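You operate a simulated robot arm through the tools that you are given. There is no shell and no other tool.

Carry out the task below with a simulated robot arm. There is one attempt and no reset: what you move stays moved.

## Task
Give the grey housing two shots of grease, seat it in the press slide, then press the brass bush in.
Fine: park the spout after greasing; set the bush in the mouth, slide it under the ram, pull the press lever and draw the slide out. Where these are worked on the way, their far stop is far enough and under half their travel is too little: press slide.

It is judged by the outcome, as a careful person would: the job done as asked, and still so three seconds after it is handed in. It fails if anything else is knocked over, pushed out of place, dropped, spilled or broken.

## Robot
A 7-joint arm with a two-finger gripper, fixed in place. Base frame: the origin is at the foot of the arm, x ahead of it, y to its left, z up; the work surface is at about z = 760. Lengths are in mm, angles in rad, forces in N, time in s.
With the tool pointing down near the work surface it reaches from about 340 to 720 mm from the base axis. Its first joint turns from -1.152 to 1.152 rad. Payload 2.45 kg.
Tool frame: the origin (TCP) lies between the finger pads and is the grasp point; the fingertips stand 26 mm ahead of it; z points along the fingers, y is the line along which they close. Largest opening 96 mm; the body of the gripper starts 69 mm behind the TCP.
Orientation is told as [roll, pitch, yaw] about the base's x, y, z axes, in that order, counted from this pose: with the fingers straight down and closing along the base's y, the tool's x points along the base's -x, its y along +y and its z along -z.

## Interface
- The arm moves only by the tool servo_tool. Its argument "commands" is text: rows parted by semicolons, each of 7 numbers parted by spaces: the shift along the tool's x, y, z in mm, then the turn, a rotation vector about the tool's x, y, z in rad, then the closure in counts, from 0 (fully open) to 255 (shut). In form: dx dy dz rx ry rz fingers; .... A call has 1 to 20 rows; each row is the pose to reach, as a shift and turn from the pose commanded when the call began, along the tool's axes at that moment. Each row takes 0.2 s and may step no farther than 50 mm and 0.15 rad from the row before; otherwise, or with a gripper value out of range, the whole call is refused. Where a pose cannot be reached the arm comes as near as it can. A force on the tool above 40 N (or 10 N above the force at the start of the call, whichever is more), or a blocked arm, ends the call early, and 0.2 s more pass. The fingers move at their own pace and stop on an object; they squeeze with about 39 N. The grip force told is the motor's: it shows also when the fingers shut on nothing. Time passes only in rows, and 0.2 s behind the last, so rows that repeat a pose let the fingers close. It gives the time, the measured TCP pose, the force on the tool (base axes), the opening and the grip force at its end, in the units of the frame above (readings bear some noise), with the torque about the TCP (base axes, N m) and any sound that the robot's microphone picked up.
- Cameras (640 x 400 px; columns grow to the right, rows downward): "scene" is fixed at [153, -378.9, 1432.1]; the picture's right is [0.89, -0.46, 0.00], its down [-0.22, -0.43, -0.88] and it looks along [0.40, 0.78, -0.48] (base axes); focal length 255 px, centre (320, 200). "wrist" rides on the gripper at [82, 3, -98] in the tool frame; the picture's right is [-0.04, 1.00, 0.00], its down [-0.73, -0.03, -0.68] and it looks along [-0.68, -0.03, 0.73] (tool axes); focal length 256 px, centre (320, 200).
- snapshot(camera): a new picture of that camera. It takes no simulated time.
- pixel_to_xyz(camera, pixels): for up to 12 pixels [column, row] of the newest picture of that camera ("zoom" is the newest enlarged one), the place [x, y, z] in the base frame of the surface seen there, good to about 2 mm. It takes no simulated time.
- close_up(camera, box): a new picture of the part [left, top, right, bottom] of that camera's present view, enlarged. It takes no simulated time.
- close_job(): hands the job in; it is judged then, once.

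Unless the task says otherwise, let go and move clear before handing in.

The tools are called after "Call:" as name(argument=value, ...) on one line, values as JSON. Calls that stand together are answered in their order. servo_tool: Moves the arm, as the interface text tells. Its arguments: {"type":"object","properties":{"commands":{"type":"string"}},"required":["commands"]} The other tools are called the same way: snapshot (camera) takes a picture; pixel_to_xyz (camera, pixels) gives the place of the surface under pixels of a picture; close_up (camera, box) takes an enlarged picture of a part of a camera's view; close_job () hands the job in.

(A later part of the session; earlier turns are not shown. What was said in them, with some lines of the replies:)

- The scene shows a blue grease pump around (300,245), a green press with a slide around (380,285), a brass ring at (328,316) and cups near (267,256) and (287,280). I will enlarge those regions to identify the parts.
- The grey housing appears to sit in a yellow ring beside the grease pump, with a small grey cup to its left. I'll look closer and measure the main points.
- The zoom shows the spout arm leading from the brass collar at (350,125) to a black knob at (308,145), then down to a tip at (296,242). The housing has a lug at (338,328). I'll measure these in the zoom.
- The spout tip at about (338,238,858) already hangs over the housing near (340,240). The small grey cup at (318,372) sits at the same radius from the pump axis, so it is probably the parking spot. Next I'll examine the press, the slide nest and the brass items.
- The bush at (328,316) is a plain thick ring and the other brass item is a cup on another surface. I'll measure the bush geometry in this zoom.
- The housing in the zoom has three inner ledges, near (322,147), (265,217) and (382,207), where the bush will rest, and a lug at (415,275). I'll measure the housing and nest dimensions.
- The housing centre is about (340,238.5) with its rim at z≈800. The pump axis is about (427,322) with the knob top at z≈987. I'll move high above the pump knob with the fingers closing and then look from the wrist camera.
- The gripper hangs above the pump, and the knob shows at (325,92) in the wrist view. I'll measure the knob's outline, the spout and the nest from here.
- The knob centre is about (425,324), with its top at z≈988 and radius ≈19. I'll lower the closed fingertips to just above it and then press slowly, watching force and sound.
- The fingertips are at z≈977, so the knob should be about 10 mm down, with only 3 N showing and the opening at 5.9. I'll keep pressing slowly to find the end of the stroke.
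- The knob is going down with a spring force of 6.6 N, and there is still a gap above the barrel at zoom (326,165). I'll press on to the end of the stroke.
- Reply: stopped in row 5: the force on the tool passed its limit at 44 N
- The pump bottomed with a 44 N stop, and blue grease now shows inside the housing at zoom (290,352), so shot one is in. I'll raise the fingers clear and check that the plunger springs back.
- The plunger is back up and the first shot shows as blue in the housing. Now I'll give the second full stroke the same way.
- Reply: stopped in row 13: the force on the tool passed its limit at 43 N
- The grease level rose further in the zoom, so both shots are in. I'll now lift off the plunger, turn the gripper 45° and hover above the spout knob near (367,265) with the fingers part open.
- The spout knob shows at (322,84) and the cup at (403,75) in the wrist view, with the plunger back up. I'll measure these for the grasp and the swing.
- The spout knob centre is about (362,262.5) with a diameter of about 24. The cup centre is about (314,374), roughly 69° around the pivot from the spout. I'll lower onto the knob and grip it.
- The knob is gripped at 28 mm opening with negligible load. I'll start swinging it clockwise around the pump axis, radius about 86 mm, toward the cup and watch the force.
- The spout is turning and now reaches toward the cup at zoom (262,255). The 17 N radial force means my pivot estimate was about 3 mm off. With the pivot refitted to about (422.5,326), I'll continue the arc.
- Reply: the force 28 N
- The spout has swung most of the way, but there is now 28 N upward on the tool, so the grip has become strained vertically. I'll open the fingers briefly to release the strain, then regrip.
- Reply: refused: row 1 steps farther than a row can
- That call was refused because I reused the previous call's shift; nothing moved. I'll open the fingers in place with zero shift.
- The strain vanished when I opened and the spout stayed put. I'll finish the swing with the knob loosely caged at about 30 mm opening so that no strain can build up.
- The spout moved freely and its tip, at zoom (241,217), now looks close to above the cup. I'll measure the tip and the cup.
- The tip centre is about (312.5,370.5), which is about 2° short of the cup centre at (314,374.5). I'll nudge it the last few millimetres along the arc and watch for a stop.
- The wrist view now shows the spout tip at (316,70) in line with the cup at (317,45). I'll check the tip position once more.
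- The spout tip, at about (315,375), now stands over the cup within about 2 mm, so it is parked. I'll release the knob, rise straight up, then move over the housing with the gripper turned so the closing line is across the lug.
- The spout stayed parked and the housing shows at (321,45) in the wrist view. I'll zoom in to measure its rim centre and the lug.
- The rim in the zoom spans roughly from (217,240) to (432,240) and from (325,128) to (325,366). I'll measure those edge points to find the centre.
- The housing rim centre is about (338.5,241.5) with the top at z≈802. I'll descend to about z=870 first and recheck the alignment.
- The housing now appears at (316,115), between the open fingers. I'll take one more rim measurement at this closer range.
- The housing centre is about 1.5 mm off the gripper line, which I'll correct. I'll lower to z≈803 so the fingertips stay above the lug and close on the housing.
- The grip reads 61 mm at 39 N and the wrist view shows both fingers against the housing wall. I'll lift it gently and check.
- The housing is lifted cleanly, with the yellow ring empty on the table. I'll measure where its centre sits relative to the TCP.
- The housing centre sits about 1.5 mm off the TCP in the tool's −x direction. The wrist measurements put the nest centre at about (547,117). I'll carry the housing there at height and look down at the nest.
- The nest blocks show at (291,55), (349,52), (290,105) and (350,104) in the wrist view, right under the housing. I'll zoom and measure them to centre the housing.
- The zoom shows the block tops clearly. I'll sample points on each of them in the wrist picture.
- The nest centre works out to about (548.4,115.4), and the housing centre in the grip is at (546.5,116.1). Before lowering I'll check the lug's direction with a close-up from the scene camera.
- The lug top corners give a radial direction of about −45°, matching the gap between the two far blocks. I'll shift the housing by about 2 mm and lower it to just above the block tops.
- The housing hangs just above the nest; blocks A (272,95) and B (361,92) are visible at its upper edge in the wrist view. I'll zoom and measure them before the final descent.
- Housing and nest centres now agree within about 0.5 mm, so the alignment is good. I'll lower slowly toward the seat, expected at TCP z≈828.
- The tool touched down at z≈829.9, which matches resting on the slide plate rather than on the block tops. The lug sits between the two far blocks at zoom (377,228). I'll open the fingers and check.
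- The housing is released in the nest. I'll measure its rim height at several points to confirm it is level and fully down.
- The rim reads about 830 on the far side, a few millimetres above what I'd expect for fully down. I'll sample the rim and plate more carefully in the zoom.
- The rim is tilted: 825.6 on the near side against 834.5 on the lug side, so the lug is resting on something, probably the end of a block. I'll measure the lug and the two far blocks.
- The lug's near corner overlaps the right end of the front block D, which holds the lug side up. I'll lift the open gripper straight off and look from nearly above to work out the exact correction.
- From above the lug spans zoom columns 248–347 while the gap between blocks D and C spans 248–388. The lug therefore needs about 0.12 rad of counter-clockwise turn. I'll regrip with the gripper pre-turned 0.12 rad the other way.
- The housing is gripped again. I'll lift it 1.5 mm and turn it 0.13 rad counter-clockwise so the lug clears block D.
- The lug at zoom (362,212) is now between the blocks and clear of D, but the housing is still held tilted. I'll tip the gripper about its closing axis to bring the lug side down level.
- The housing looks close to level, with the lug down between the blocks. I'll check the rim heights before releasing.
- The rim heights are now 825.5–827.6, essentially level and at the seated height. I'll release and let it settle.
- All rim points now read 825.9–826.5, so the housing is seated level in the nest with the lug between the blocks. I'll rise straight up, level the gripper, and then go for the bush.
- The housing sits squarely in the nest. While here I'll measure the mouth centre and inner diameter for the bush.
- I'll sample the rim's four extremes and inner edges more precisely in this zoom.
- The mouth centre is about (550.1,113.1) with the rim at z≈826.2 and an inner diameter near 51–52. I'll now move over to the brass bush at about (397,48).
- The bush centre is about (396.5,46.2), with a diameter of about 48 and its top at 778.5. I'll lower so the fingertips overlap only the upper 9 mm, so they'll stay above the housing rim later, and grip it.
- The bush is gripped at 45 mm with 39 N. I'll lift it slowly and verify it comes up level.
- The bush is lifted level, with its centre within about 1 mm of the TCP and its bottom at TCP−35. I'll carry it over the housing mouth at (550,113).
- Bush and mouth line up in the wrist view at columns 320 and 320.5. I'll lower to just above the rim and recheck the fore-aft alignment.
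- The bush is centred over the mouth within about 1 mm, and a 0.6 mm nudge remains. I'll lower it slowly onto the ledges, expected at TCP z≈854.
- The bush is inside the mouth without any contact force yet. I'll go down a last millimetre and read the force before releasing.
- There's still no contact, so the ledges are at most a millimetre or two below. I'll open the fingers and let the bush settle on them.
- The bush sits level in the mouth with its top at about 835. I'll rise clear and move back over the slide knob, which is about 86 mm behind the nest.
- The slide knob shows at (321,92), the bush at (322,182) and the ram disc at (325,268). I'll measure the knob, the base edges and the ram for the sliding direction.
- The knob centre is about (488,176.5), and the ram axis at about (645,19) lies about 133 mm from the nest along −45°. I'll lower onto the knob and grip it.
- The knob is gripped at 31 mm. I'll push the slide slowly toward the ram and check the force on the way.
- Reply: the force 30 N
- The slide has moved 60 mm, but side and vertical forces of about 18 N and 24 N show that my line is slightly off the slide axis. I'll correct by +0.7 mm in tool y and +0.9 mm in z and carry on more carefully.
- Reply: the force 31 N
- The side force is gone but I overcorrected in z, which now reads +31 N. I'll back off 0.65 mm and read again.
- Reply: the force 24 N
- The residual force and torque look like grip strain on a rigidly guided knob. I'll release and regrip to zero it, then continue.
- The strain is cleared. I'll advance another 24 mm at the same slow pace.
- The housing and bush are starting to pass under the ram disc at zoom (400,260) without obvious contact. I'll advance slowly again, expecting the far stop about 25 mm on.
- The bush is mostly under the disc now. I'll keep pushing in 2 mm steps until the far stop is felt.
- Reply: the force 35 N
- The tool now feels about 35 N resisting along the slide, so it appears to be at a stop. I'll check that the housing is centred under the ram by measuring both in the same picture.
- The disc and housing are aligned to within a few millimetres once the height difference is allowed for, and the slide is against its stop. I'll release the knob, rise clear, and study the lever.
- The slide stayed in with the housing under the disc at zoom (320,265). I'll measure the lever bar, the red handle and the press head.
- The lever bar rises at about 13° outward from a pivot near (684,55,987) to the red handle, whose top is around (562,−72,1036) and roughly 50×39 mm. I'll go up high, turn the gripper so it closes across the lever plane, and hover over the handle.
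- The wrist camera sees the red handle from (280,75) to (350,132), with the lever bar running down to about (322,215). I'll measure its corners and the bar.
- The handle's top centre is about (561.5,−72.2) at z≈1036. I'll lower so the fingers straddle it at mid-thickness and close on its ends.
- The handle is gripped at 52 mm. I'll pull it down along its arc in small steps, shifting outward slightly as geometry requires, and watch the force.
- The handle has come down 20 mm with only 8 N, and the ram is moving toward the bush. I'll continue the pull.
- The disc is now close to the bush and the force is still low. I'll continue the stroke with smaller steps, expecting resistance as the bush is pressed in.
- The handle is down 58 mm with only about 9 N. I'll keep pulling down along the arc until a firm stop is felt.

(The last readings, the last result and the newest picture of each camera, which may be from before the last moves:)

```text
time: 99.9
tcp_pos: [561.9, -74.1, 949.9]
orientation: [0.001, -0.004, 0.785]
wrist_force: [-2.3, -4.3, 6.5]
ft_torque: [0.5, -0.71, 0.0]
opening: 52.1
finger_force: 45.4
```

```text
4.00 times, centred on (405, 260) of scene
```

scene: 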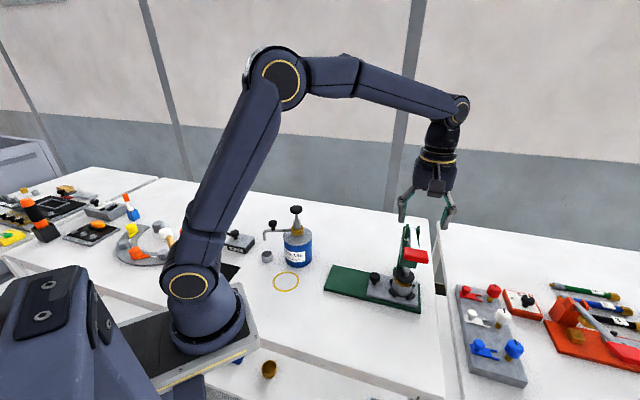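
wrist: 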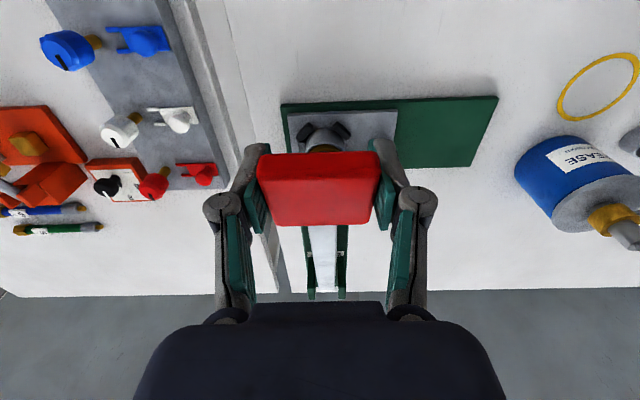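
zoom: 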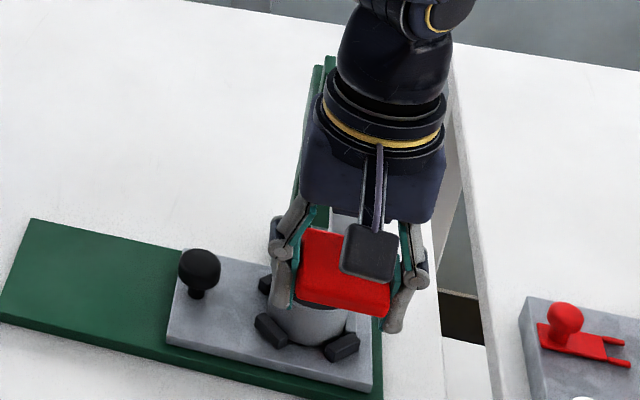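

Still no firm resistance at 78 mm of handle travel. I'll look from the wrist camera at how far the ram and bush have gone.

Call:
snapshot(camera="wrist")

Call:
close_up(camera="wrist", box=[220, 50, 420, 300])

Call:
close_up(camera="scene", box=[380, 260, 415, 300])

```text
taken
```

wrist: 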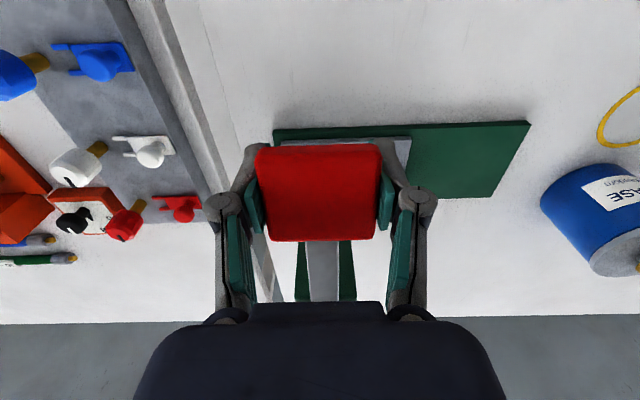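

```text
1.60 times, centred on (320, 175) of wrist
```

zoom: 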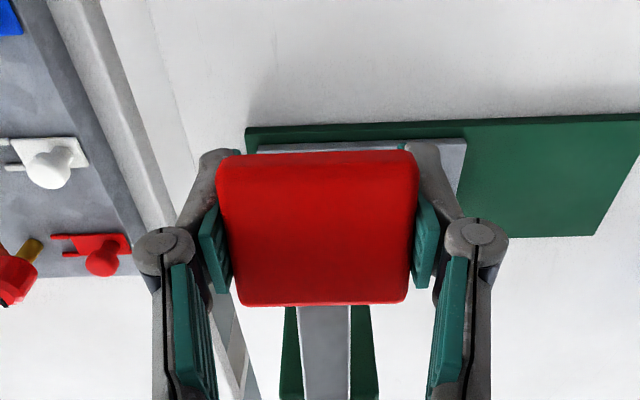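

```text
10.00 times, centred on (398, 280) of scene
```

zoom: 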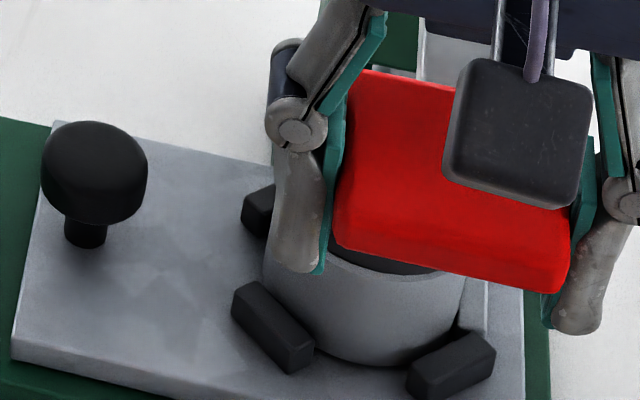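

The dark ram pad now looks to be at or inside the housing mouth at zoom (410,262). I'll continue pulling in small steps to the lever's end of travel.

Call:
servo_tool(commands="-0.6 0 3 0 0 0 255; -1.3 0 6 0 0 0 255; -2 0 9.2 0 0 0 255; -2.8 0 12.2 0 0 0 255; -3.7 0 15.3 0 0 0 255; -4.6 0 18.3 0 0 0 255; -5.6 0 21.3 0 0 0 255; -6.6 0 24.3 0 0 0 255; -7.6 0 27.3 0 0 0 255; -7.6 0 27.3 0 0 0 255")

Call:
close_up(camera="scene", box=[380, 250, 420, 300])

```text
time: 102.1
tcp_pos: [566.7, -69.5, 924.9]
orientation: [0.003, -0.002, 0.781]
wrist_force: [-25.2, -23.5, 19.6]
ft_torque: [3.77, -3.1, 0.77]
opening: 52.3
finger_force: 44.9
```

```text
8.00 times, centred on (400, 275) of scene
```

zoom: 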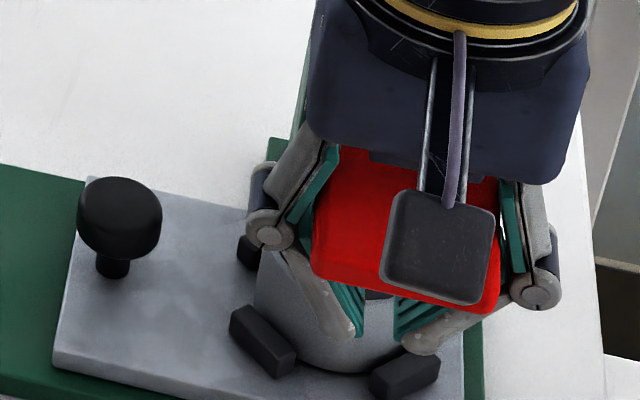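

The fingers have slid down and curled under the handle at zoom (345,325) and (420,325), with 34 N outward and over 4 N·m of torque. The lever has probably reached its end. I'll open the fingers carefully to relieve this and check the handle's position first.

Call:
pixel_to_xyz(camera="zoom", pixels=[[330, 160], [320, 260], [490, 305], [350, 220], [360, 180], [375, 297], [380, 340], [310, 300], [345, 310], [260, 290]])

Call:
snapshot(camera="wrist")

```text
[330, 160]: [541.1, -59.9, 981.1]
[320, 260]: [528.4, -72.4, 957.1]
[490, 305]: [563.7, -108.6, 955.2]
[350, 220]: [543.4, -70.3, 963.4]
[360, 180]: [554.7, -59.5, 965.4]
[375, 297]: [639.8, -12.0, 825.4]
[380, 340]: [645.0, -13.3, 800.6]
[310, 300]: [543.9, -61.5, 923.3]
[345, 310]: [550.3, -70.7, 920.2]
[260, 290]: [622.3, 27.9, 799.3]
```

```text
taken
```

wrist: 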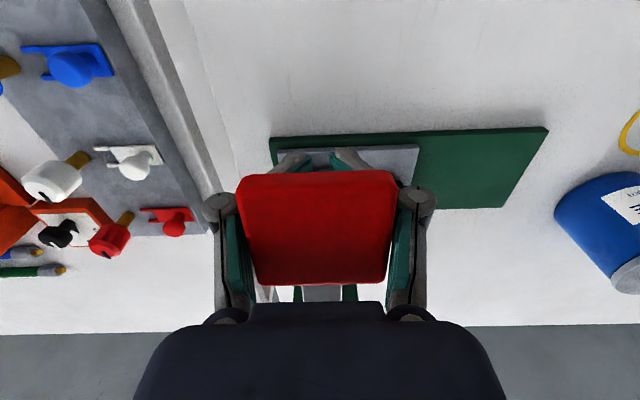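

The handle stopped with its top near z≈960, a 75 mm stroke, while the fingers slipped down past it. I'll open the fingers in place to free them and check the ram and the bush.

Call:
servo_tool(commands="1 0 -1 0 0 0 200; 2 0 -2 0 0 0 100; 3 0 -2 0 0 0 50; 4 0 -2 0 0 0 40; 4 0 -2 0 0 0 40")

Call:
snapshot(camera="wrist")

Call:
close_up(camera="scene", box=[370, 240, 430, 300])

```text
time: 103.3
tcp_pos: [564.5, -70.1, 926.5]
orientation: [0.002, -0.005, 0.785]
wrist_force: [3.5, 0.0, 2.1]
ft_torque: [-0.02, 0.12, 0.06]
opening: 81.7
finger_force: 0.8
```

```text
taken
```

wrist: 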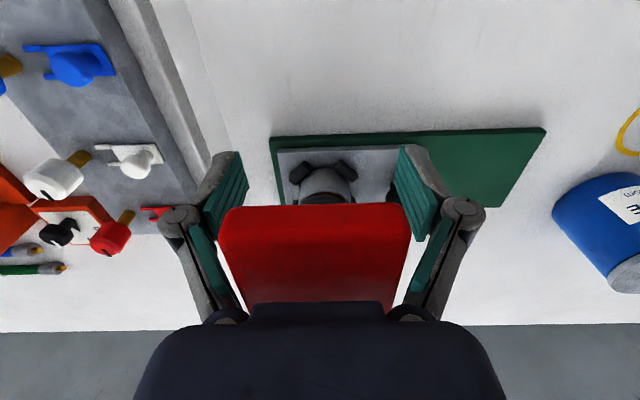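

```text
6.67 times, centred on (400, 270) of scene
```

zoom: 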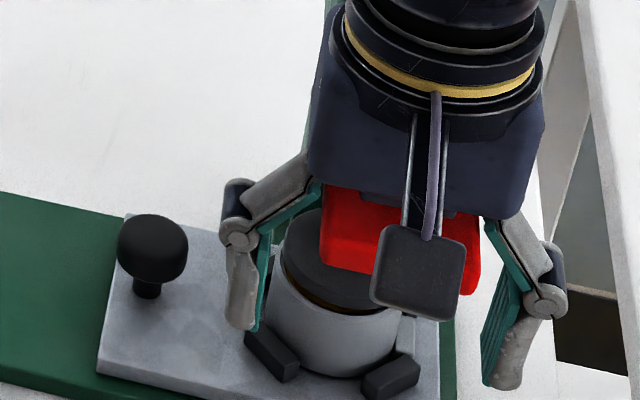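

After releasing, the lever sprang up toward the palm, so it has a return spring and the ram is rising. I'll raise the open gripper straight up and let the lever follow, then inspect the bush.

Call:
servo_tool(commands="0 0 -8 0 0 0 40; 0 0 -18 0 0 0 40; 0 0 -30 0 0 0 40; 0 0 -45 0 0 0 40; 0 0 -60 0 0 0 40; 0 0 -78 0 0 0 40; 0 0 -96 0 0 0 40; 0 0 -120 0 0 0 40; 0 0 -145 0 0 0 40; 0 0 -170 0 0 0 40; 0 0 -200 0 0 0 40; 0 0 -200 0 0 0 40")

Call:
close_up(camera="scene", box=[370, 210, 440, 310])

Call:
snapshot(camera="wrist")

```text
time: 105.9
tcp_pos: [563.9, -70.9, 1126.9]
orientation: [-0.001, -0.004, 0.785]
wrist_force: [-1.0, 0.5, -0.3]
ft_torque: [0.01, 0.03, -0.02]
opening: 81.0
finger_force: 0.1
```

```text
4.00 times, centred on (405, 260) of scene
```

zoom: 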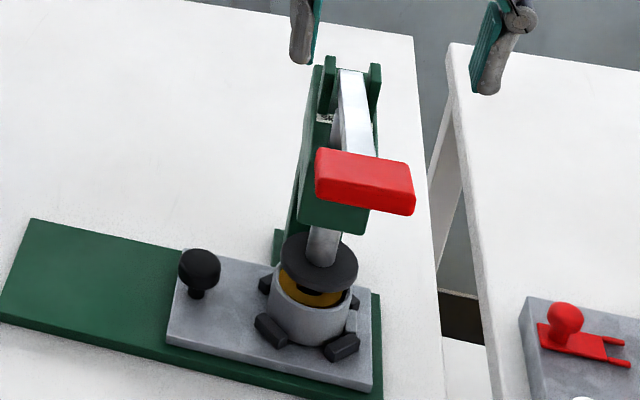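

```text
taken
```

wrist: 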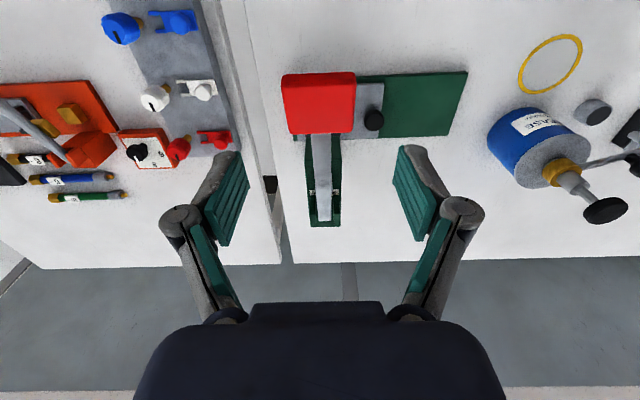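

The lever is back up on its own and the ram has risen. I'll zoom in on the mouth to see how far the bush went in.

Call:
close_up(camera="scene", box=[380, 260, 415, 300])

Call:
pixel_to_xyz(camera="zoom", pixels=[[300, 250], [330, 275], [380, 290], [420, 285], [310, 230], [340, 200], [330, 320], [290, 200], [480, 240], [380, 250], [390, 310], [300, 150]])

```text
10.00 times, centred on (398, 280) of scene
```

zoom: 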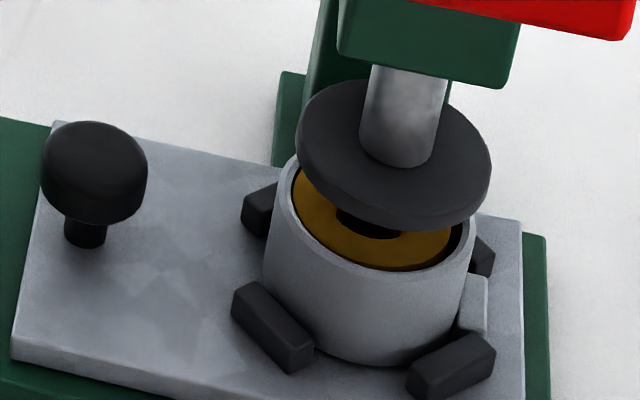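

```text
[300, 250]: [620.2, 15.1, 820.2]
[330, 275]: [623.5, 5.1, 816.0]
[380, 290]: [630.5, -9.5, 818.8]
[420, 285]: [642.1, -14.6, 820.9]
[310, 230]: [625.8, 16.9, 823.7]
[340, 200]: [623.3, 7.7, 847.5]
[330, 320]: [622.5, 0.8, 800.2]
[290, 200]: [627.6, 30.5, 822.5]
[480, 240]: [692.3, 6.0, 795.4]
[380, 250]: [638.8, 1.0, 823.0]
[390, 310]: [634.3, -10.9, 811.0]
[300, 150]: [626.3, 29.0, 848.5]
```

The bush now sits inside the mouth, with its top near z≈823 against the rim's 826. I'll sample the bush's top face more carefully.

Call:
pixel_to_xyz(camera="zoom", pixels=[[320, 215], [340, 235], [360, 247], [400, 255], [430, 245], [375, 258], [282, 220], [320, 263], [370, 283], [430, 272], [465, 235], [315, 195]])

```text
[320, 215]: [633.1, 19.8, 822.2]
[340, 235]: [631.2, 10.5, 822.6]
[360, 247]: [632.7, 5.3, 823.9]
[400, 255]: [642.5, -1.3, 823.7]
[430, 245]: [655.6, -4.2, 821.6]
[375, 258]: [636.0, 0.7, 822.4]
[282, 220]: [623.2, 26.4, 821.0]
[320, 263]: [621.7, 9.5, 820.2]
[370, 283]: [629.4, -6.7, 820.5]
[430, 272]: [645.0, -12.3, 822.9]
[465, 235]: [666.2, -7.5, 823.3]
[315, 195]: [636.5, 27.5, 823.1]
```

The bush top and the rim are level within measurement error, and the disc is too wide to go further, so the bush is pressed in. I'll swing back up and over to the slide knob at about (588,76) to draw the slide out.

Call:
servo_tool(commands="-10.1 7.3 0 0 0 0.13 110; -20.2 14.5 0 0 0 0.26 110; -30.3 21.8 0 0 0 0.39 110; -40.4 29.1 0 0 0 0.52 110; -50.5 36.3 0 0 0 0.65 110; -60.6 43.6 0 0 0 0.78 110; -70.7 50.9 0 0 0 0.91 110; -80.8 58.1 0 0 0 1.04 110; -90.9 65.4 0 0 0 1.17 110; -101 72.7 0 0 0 1.3 110; -111.1 79.9 0 0 0 1.43 110; -121.2 87.2 0 0 0 1.56 110; -121.2 87.2 40 0 0 1.56 110; -121.2 87.2 80 0 0 1.56 110; -121.2 87.2 120 0 0 1.56 110; -121.2 87.2 155 0 0 1.56 110; -121.2 87.2 180 0 0 1.56 110; -121.2 87.2 180 0 0 1.56 110")

Call:
snapshot(camera="wrist")

Call:
snapshot(camera="scene")

```text
time: 109.7
tcp_pos: [588.1, 76.7, 947.3]
orientation: [0.006, 0.0, -0.774]
wrist_force: [-0.3, -0.1, 0.0]
ft_torque: [0.0, -0.01, -0.01]
opening: 54.6
finger_force: 0.1
```

```text
taken
```

wrist: 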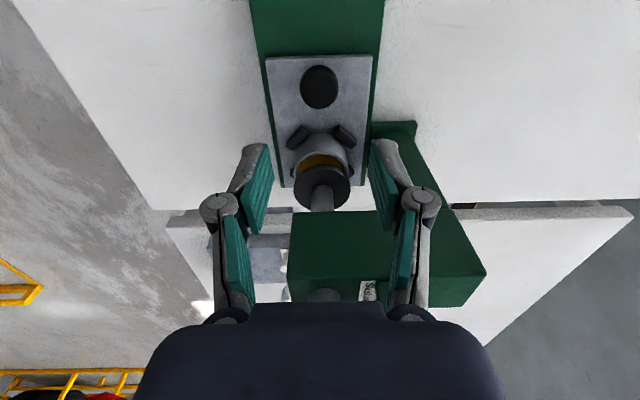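

```text
taken
```

scene: 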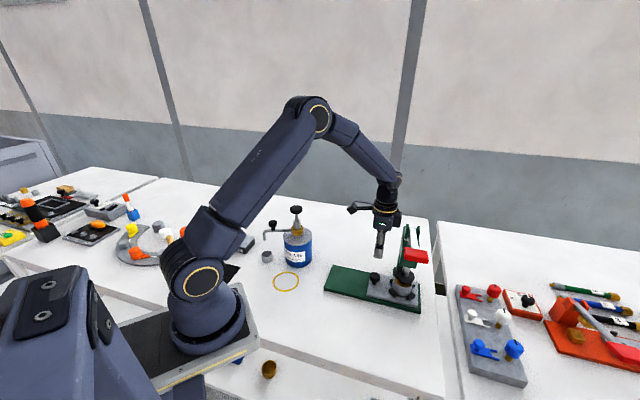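

The gripper hovers over the knob at (319,87) in the wrist view. I'll measure the knob's centre before lowering.

Call:
pixel_to_xyz(camera="wrist", pixels=[[319, 85], [302, 86], [336, 86], [319, 68], [319, 100], [319, 104], [322, 185], [322, 163]])

Call:
close_up(camera="wrist", box=[260, 40, 380, 220])

```text
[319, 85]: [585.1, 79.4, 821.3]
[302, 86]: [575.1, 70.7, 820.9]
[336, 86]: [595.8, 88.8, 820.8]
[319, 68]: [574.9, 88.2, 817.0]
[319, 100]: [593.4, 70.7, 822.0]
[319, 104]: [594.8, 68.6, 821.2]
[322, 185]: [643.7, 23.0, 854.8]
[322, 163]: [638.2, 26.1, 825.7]
```

```text
2.22 times, centred on (320, 130) of wrist
```

zoom: 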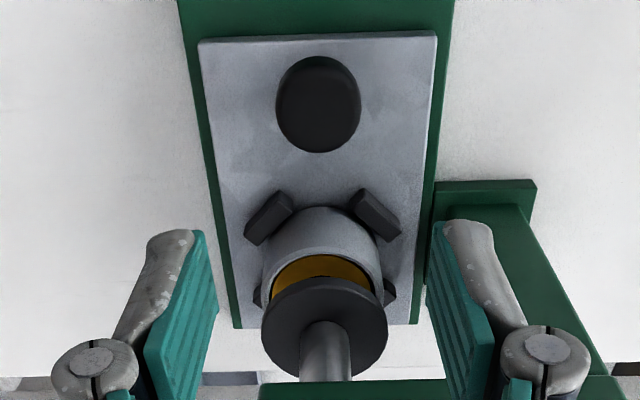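

The knob centre is about (585.2,79), and the bush reads z≈825.7, flush with the rim. I'll lower onto the knob and grip it.

Call:
servo_tool(commands="1.5 0 25 0 0 0 110; 3 -0.2 50 0 0 0 110; 3.7 -0.4 75 0 0 0 110; 3.7 -0.4 98 0 0 0 110; 3.7 -0.4 116 0 0 0 110; 3.7 -0.4 127 0 0 0 110; 3.7 -0.4 132 0 0 0 110; 3.7 -0.4 132 0 0 0 110; 3.7 -0.4 132 0 0 0 255; 3.7 -0.4 132 0 0 0 255; 3.7 -0.4 132 0 0 0 255")

Call:
snapshot(camera="wrist")

```text
time: 112.1
tcp_pos: [586.5, 78.8, 814.5]
orientation: [0.003, 0.0, -0.774]
wrist_force: [2.4, 2.3, -4.4]
ft_torque: [-0.01, -0.17, -0.1]
opening: 31.2
finger_force: 42.6
```

```text
taken
```

wrist: 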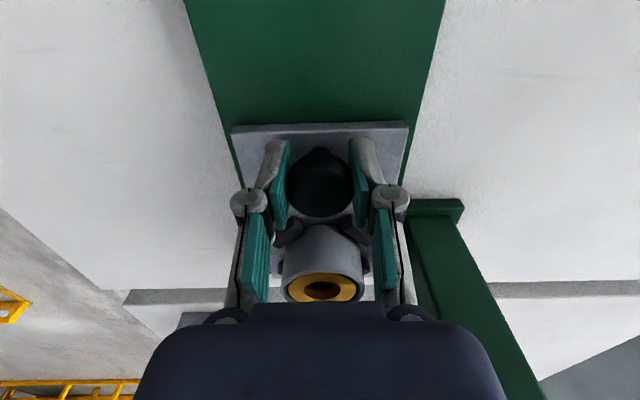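

The knob is gripped and the bush appears flush in the housing at (325,287). I'll draw the slide out in stages, starting with 40 mm.

Call:
servo_tool(commands="2 0 0 0 0 0 255; 5 0 0 0 0 0 255; 10 0 0 0 0 0 255; 15 0 0 0 0 0 255; 20 0 0 0 0 0 255; 25 0 0 0 0 0 255; 30 0 0 0 0 0 255; 35 0 0 0 0 0 255; 40 0 0 0 0 0 255; 45 0 0 0 0 0 255; 45 0 0 0 0 0 255")

Call:
close_up(camera="scene", box=[330, 220, 430, 310])

```text
time: 114.5
tcp_pos: [554.8, 110.7, 814.5]
orientation: [0.003, 0.0, -0.774]
wrist_force: [-1.0, -2.0, 1.0]
ft_torque: [-0.02, 0.09, -0.13]
opening: 31.2
finger_force: 45.1
```

```text
4.44 times, centred on (380, 265) of scene
```

zoom: 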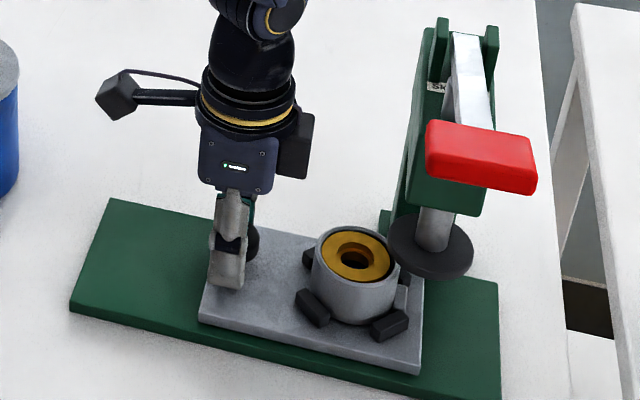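

The slide is coming out with almost no strain and the bush sits flush in the housing at zoom (358,253). I'll draw it another 50 mm.

Call:
servo_tool(commands="5 0 0 0 0 0 255; 10 0 0 0 0 0 255; 15 0 0 0 0 0 255; 20 0 0 0 0 0 255; 25 0 0 0 0 0 255; 30 0 0 0 0 0 255; 35 0 0 0 0 0 255; 40 0 0 0 0 0 255; 45 0 0 0 0 0 255; 50 0 0 0 0 0 255; 50 0 0 0 0 0 255")

Call:
close_up(camera="scene", box=[330, 220, 430, 310])

```text
time: 116.9
tcp_pos: [519.4, 145.8, 815.1]
orientation: [0.005, -0.001, -0.776]
wrist_force: [0.8, 1.6, -3.0]
ft_torque: [0.07, 0.23, -0.05]
opening: 31.4
finger_force: 45.3
```

```text
4.44 times, centred on (380, 265) of scene
```

zoom: 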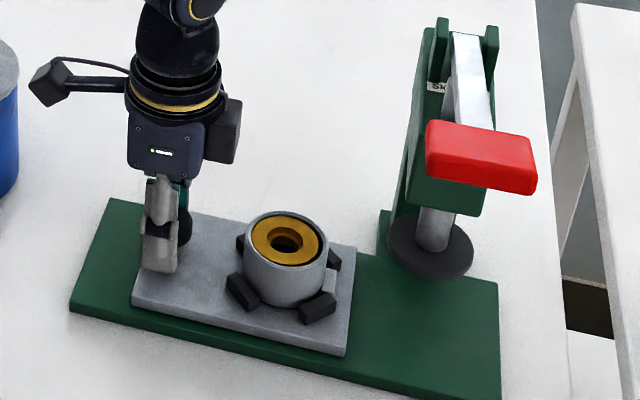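

About 44 mm remain to the original drawn-out position. I'll continue, slowing near the end stop.

Call:
servo_tool(commands="5 0 0 0 0 0 255; 10 0 0 0 0 0 255; 15 0 0 0 0 0 255; 20 0 0 0 0 0 255; 25 0 0 0 0 0 255; 30 0 0 0 0 0 255; 34 0 0 0 0 0 255; 37 0 0 0 0 0 255; 40 0 0 0 0 0 255; 42 0 0 0 0 0 255; 44 0 0 0 0 0 255; 46 0 0 0 0 0 255; 47 0 0 0 0 0 255; 47 0 0 0 0 0 255")

Call:
close_up(camera="scene", box=[310, 220, 410, 310])

Call:
snapshot(camera="wrist")

```text
time: 119.9
tcp_pos: [485.4, 177.6, 814.3]
orientation: [0.008, -0.004, -0.776]
wrist_force: [21.7, 5.0, -14.2]
ft_torque: [0.4, 0.37, -0.07]
opening: 31.0
finger_force: 44.8
```

```text
4.44 times, centred on (360, 265) of scene
```

zoom: 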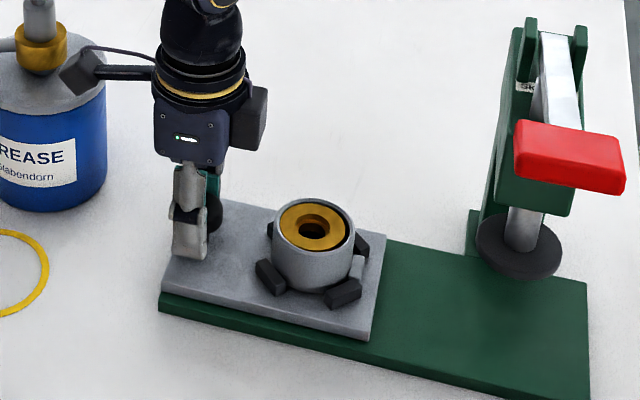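

```text
taken
```

wrist: 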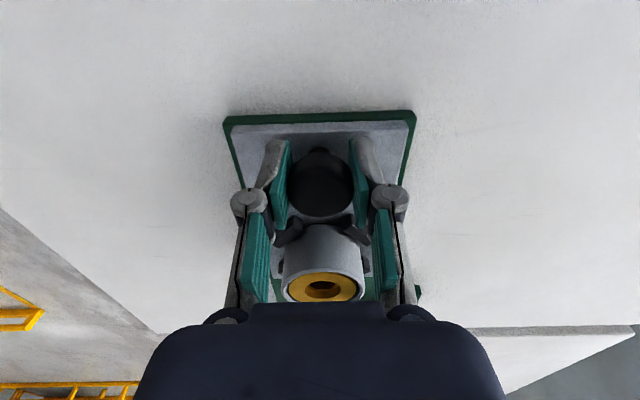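

The slide is at its drawn-out stop, with about 22 N resisting. I'll ease off, release the knob, rise clear and inspect the bush.

Call:
servo_tool(commands="-0.8 0 0.2 0 0 0 255; -0.8 0 0.2 0 0 0 150; -0.8 0 0.2 0 0 0 110; -0.8 0 0.2 0 0 0 110; -0.8 0 -20 0 0 0 110; -0.8 0 -45 0 0 0 110; -0.8 0 -75 0 0 0 110; -25 0 -105 0 0 0 110; -50 0 -115 0 0 0 110; -75 0 -115 0 0 0 110; -88 0 -115 0 0 0 110; -88 0 -115 0 0 0 110")

Call:
close_up(camera="wrist", box=[260, 40, 380, 150])

Call:
close_up(camera="scene", box=[340, 255, 385, 295])

Call:
snapshot(camera="scene")

```text
time: 122.5
tcp_pos: [546.7, 115.8, 931.5]
orientation: [0.004, -0.001, -0.776]
wrist_force: [0.1, -0.8, 0.4]
ft_torque: [-0.01, 0.04, 0.02]
opening: 54.7
finger_force: 0.1
```

```text
3.64 times, centred on (320, 95) of wrist
```

zoom: 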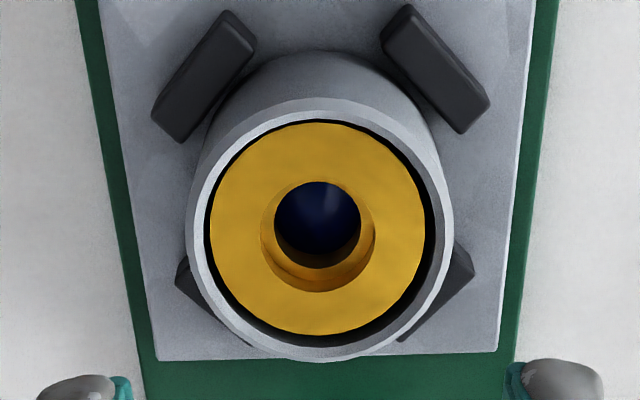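

```text
10.00 times, centred on (362, 275) of scene
```

zoom: 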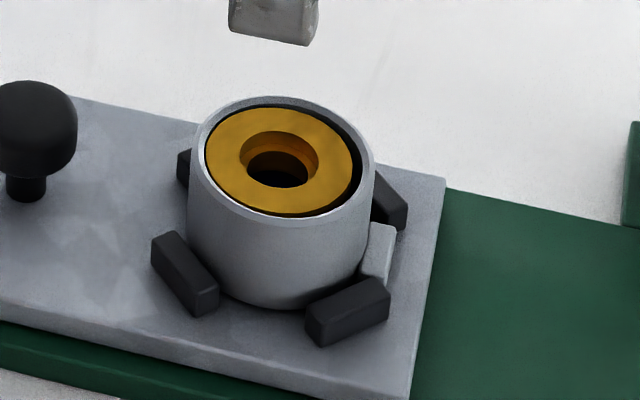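

```text
taken
```

scene: 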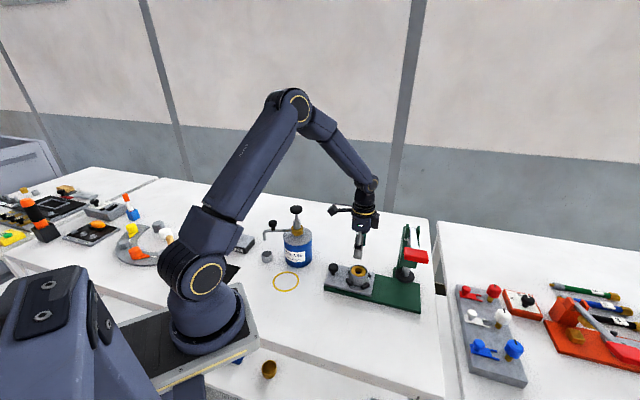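

The bush appears level and flush inside the housing rim in both views. I'll confirm with heights across the bush and rim, and check the spout and the other objects.

Call:
pixel_to_xyz(camera="zoom", pixels=[[220, 150], [340, 170], [280, 120], [280, 205], [230, 185], [330, 195], [195, 160], [370, 170], [285, 99], [285, 226], [210, 205], [360, 205]])

Call:
snapshot(camera="wrist")

Call:
pixel_to_xyz(camera="wrist", pixels=[[320, 79], [320, 126], [300, 100], [340, 100], [320, 73], [320, 136], [285, 105], [353, 105]])

Call:
close_up(camera="scene", box=[250, 195, 320, 300])

```text
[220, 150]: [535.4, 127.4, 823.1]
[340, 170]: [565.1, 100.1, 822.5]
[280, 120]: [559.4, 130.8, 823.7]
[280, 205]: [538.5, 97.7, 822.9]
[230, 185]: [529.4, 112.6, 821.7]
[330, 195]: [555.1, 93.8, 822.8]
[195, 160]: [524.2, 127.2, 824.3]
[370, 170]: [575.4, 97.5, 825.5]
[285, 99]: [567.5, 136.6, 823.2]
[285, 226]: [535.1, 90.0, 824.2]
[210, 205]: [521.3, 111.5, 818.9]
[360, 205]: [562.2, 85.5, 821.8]
```

```text
taken
```

wrist: 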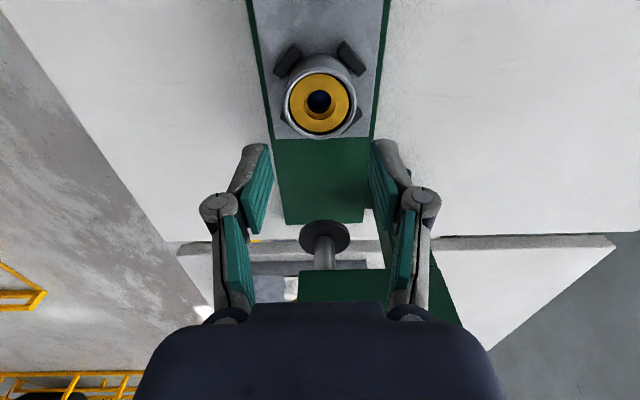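

```text
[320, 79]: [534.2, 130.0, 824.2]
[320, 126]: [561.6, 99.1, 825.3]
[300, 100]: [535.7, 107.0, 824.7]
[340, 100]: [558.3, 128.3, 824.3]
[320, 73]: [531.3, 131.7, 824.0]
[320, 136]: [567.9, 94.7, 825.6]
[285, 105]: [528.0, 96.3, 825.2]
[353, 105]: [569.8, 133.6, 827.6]
```

```text
3.81 times, centred on (285, 248) of scene
```

zoom: 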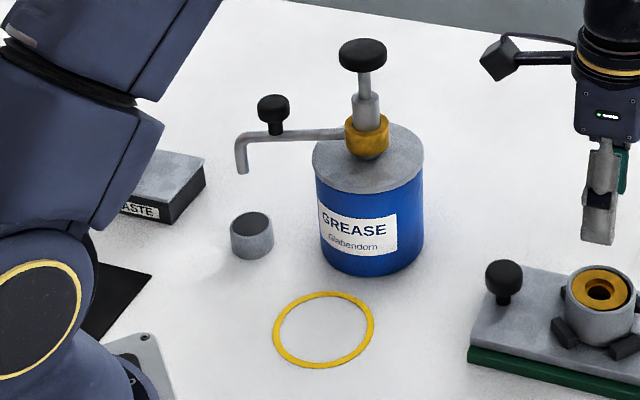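

The bush (≈824.5) and rim (≈825) are flush and level. The slide is out, the lever is up, and the spout still stands over its cup. I'll raise the arm well clear and do a last check.

Call:
servo_tool(commands="0 0 -30 0 0 0 60; 0 0 -70 0 0 0 40; 0 0 -110 0 0 0 20; 20 0 -150 0 0 0 0; 40 0 -190 0 0 0 0; 60 0 -230 0 0 0 0; 60 0 -260 0 0 0 0; 60 0 -260 0 0 0 0; 60 0 -260 0 0 0 0")

Call:
snapshot(camera="scene")

Call:
close_up(camera="scene", box=[250, 195, 440, 330])

Call:
pixel_to_xyz(camera="scene", pixels=[[264.5, 239], [267, 255]])

```text
time: 124.5
tcp_pos: [502.5, 156.2, 1191.2]
orientation: [0.007, 0.003, -0.776]
wrist_force: [-0.3, -0.8, -1.0]
ft_torque: [0.02, -0.02, 0.01]
opening: 95.8
finger_force: 0.1
```

```text
taken
```

scene: 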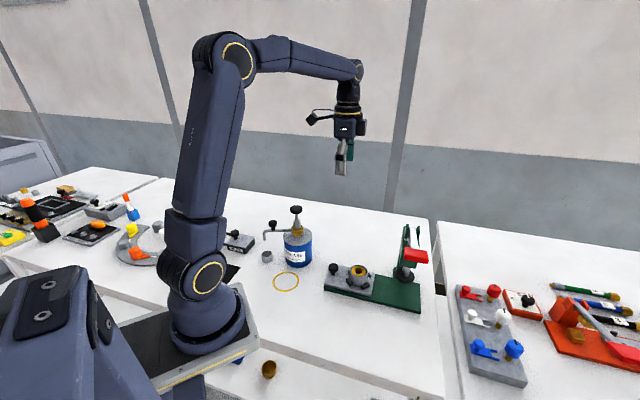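

```text
2.96 times, centred on (345, 262) of scene
```

zoom: 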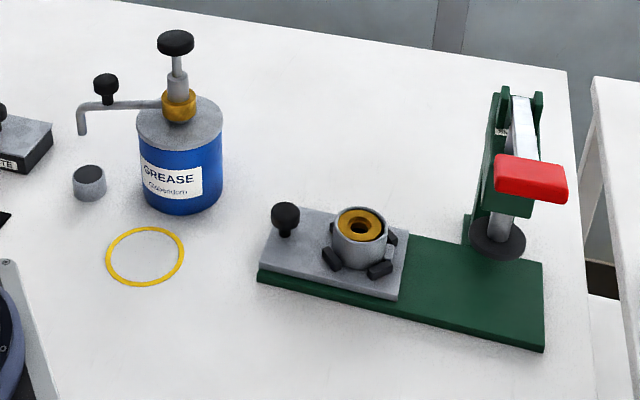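

```text
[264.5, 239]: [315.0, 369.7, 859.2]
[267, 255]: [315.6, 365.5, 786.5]
```

The final picture shows the housing in the slide nest with the bush flush at zoom (360,222). The slide is fully drawn out, the lever is up, and the spout tip at (315,370) is above its cup. Nothing else has moved and the arm is clear, so I'm handing the job in.

Call:
close_job()

```text
The job is handed in.
```

The job is finished and handed in. The housing has its two shots of grease and the brass bush is pressed in flush with the rim. I haven't had a verdict back on the handed-in job.

- **Grease:** I gave two full strokes of the pump, and the level in the housing rose each time. I then swung the spout round and left it over the small grey cup, which I took to be its parking place.
- **Seating:** On the first try the housing's side lug caught on one of the nest blocks and the housing sat tilted. I regripped it, turned it about 0.13 rad and set it down level, with the rim at the same height all round.
- **Pressing:** I set the bush in the mouth, pushed the slide to its far stop and pulled the lever. The handle moved about 75 mm before it stopped. The bush and rim then measured level to within about 1 mm.
- **Gripper slip:** At the end of the lever pull the fingers slipped down past the handle. I opened them and the lever sprang back up by itself.
- **Final state:** The slide is drawn fully out and the arm is clear. In the last picture nothing else looks moved or spilled.
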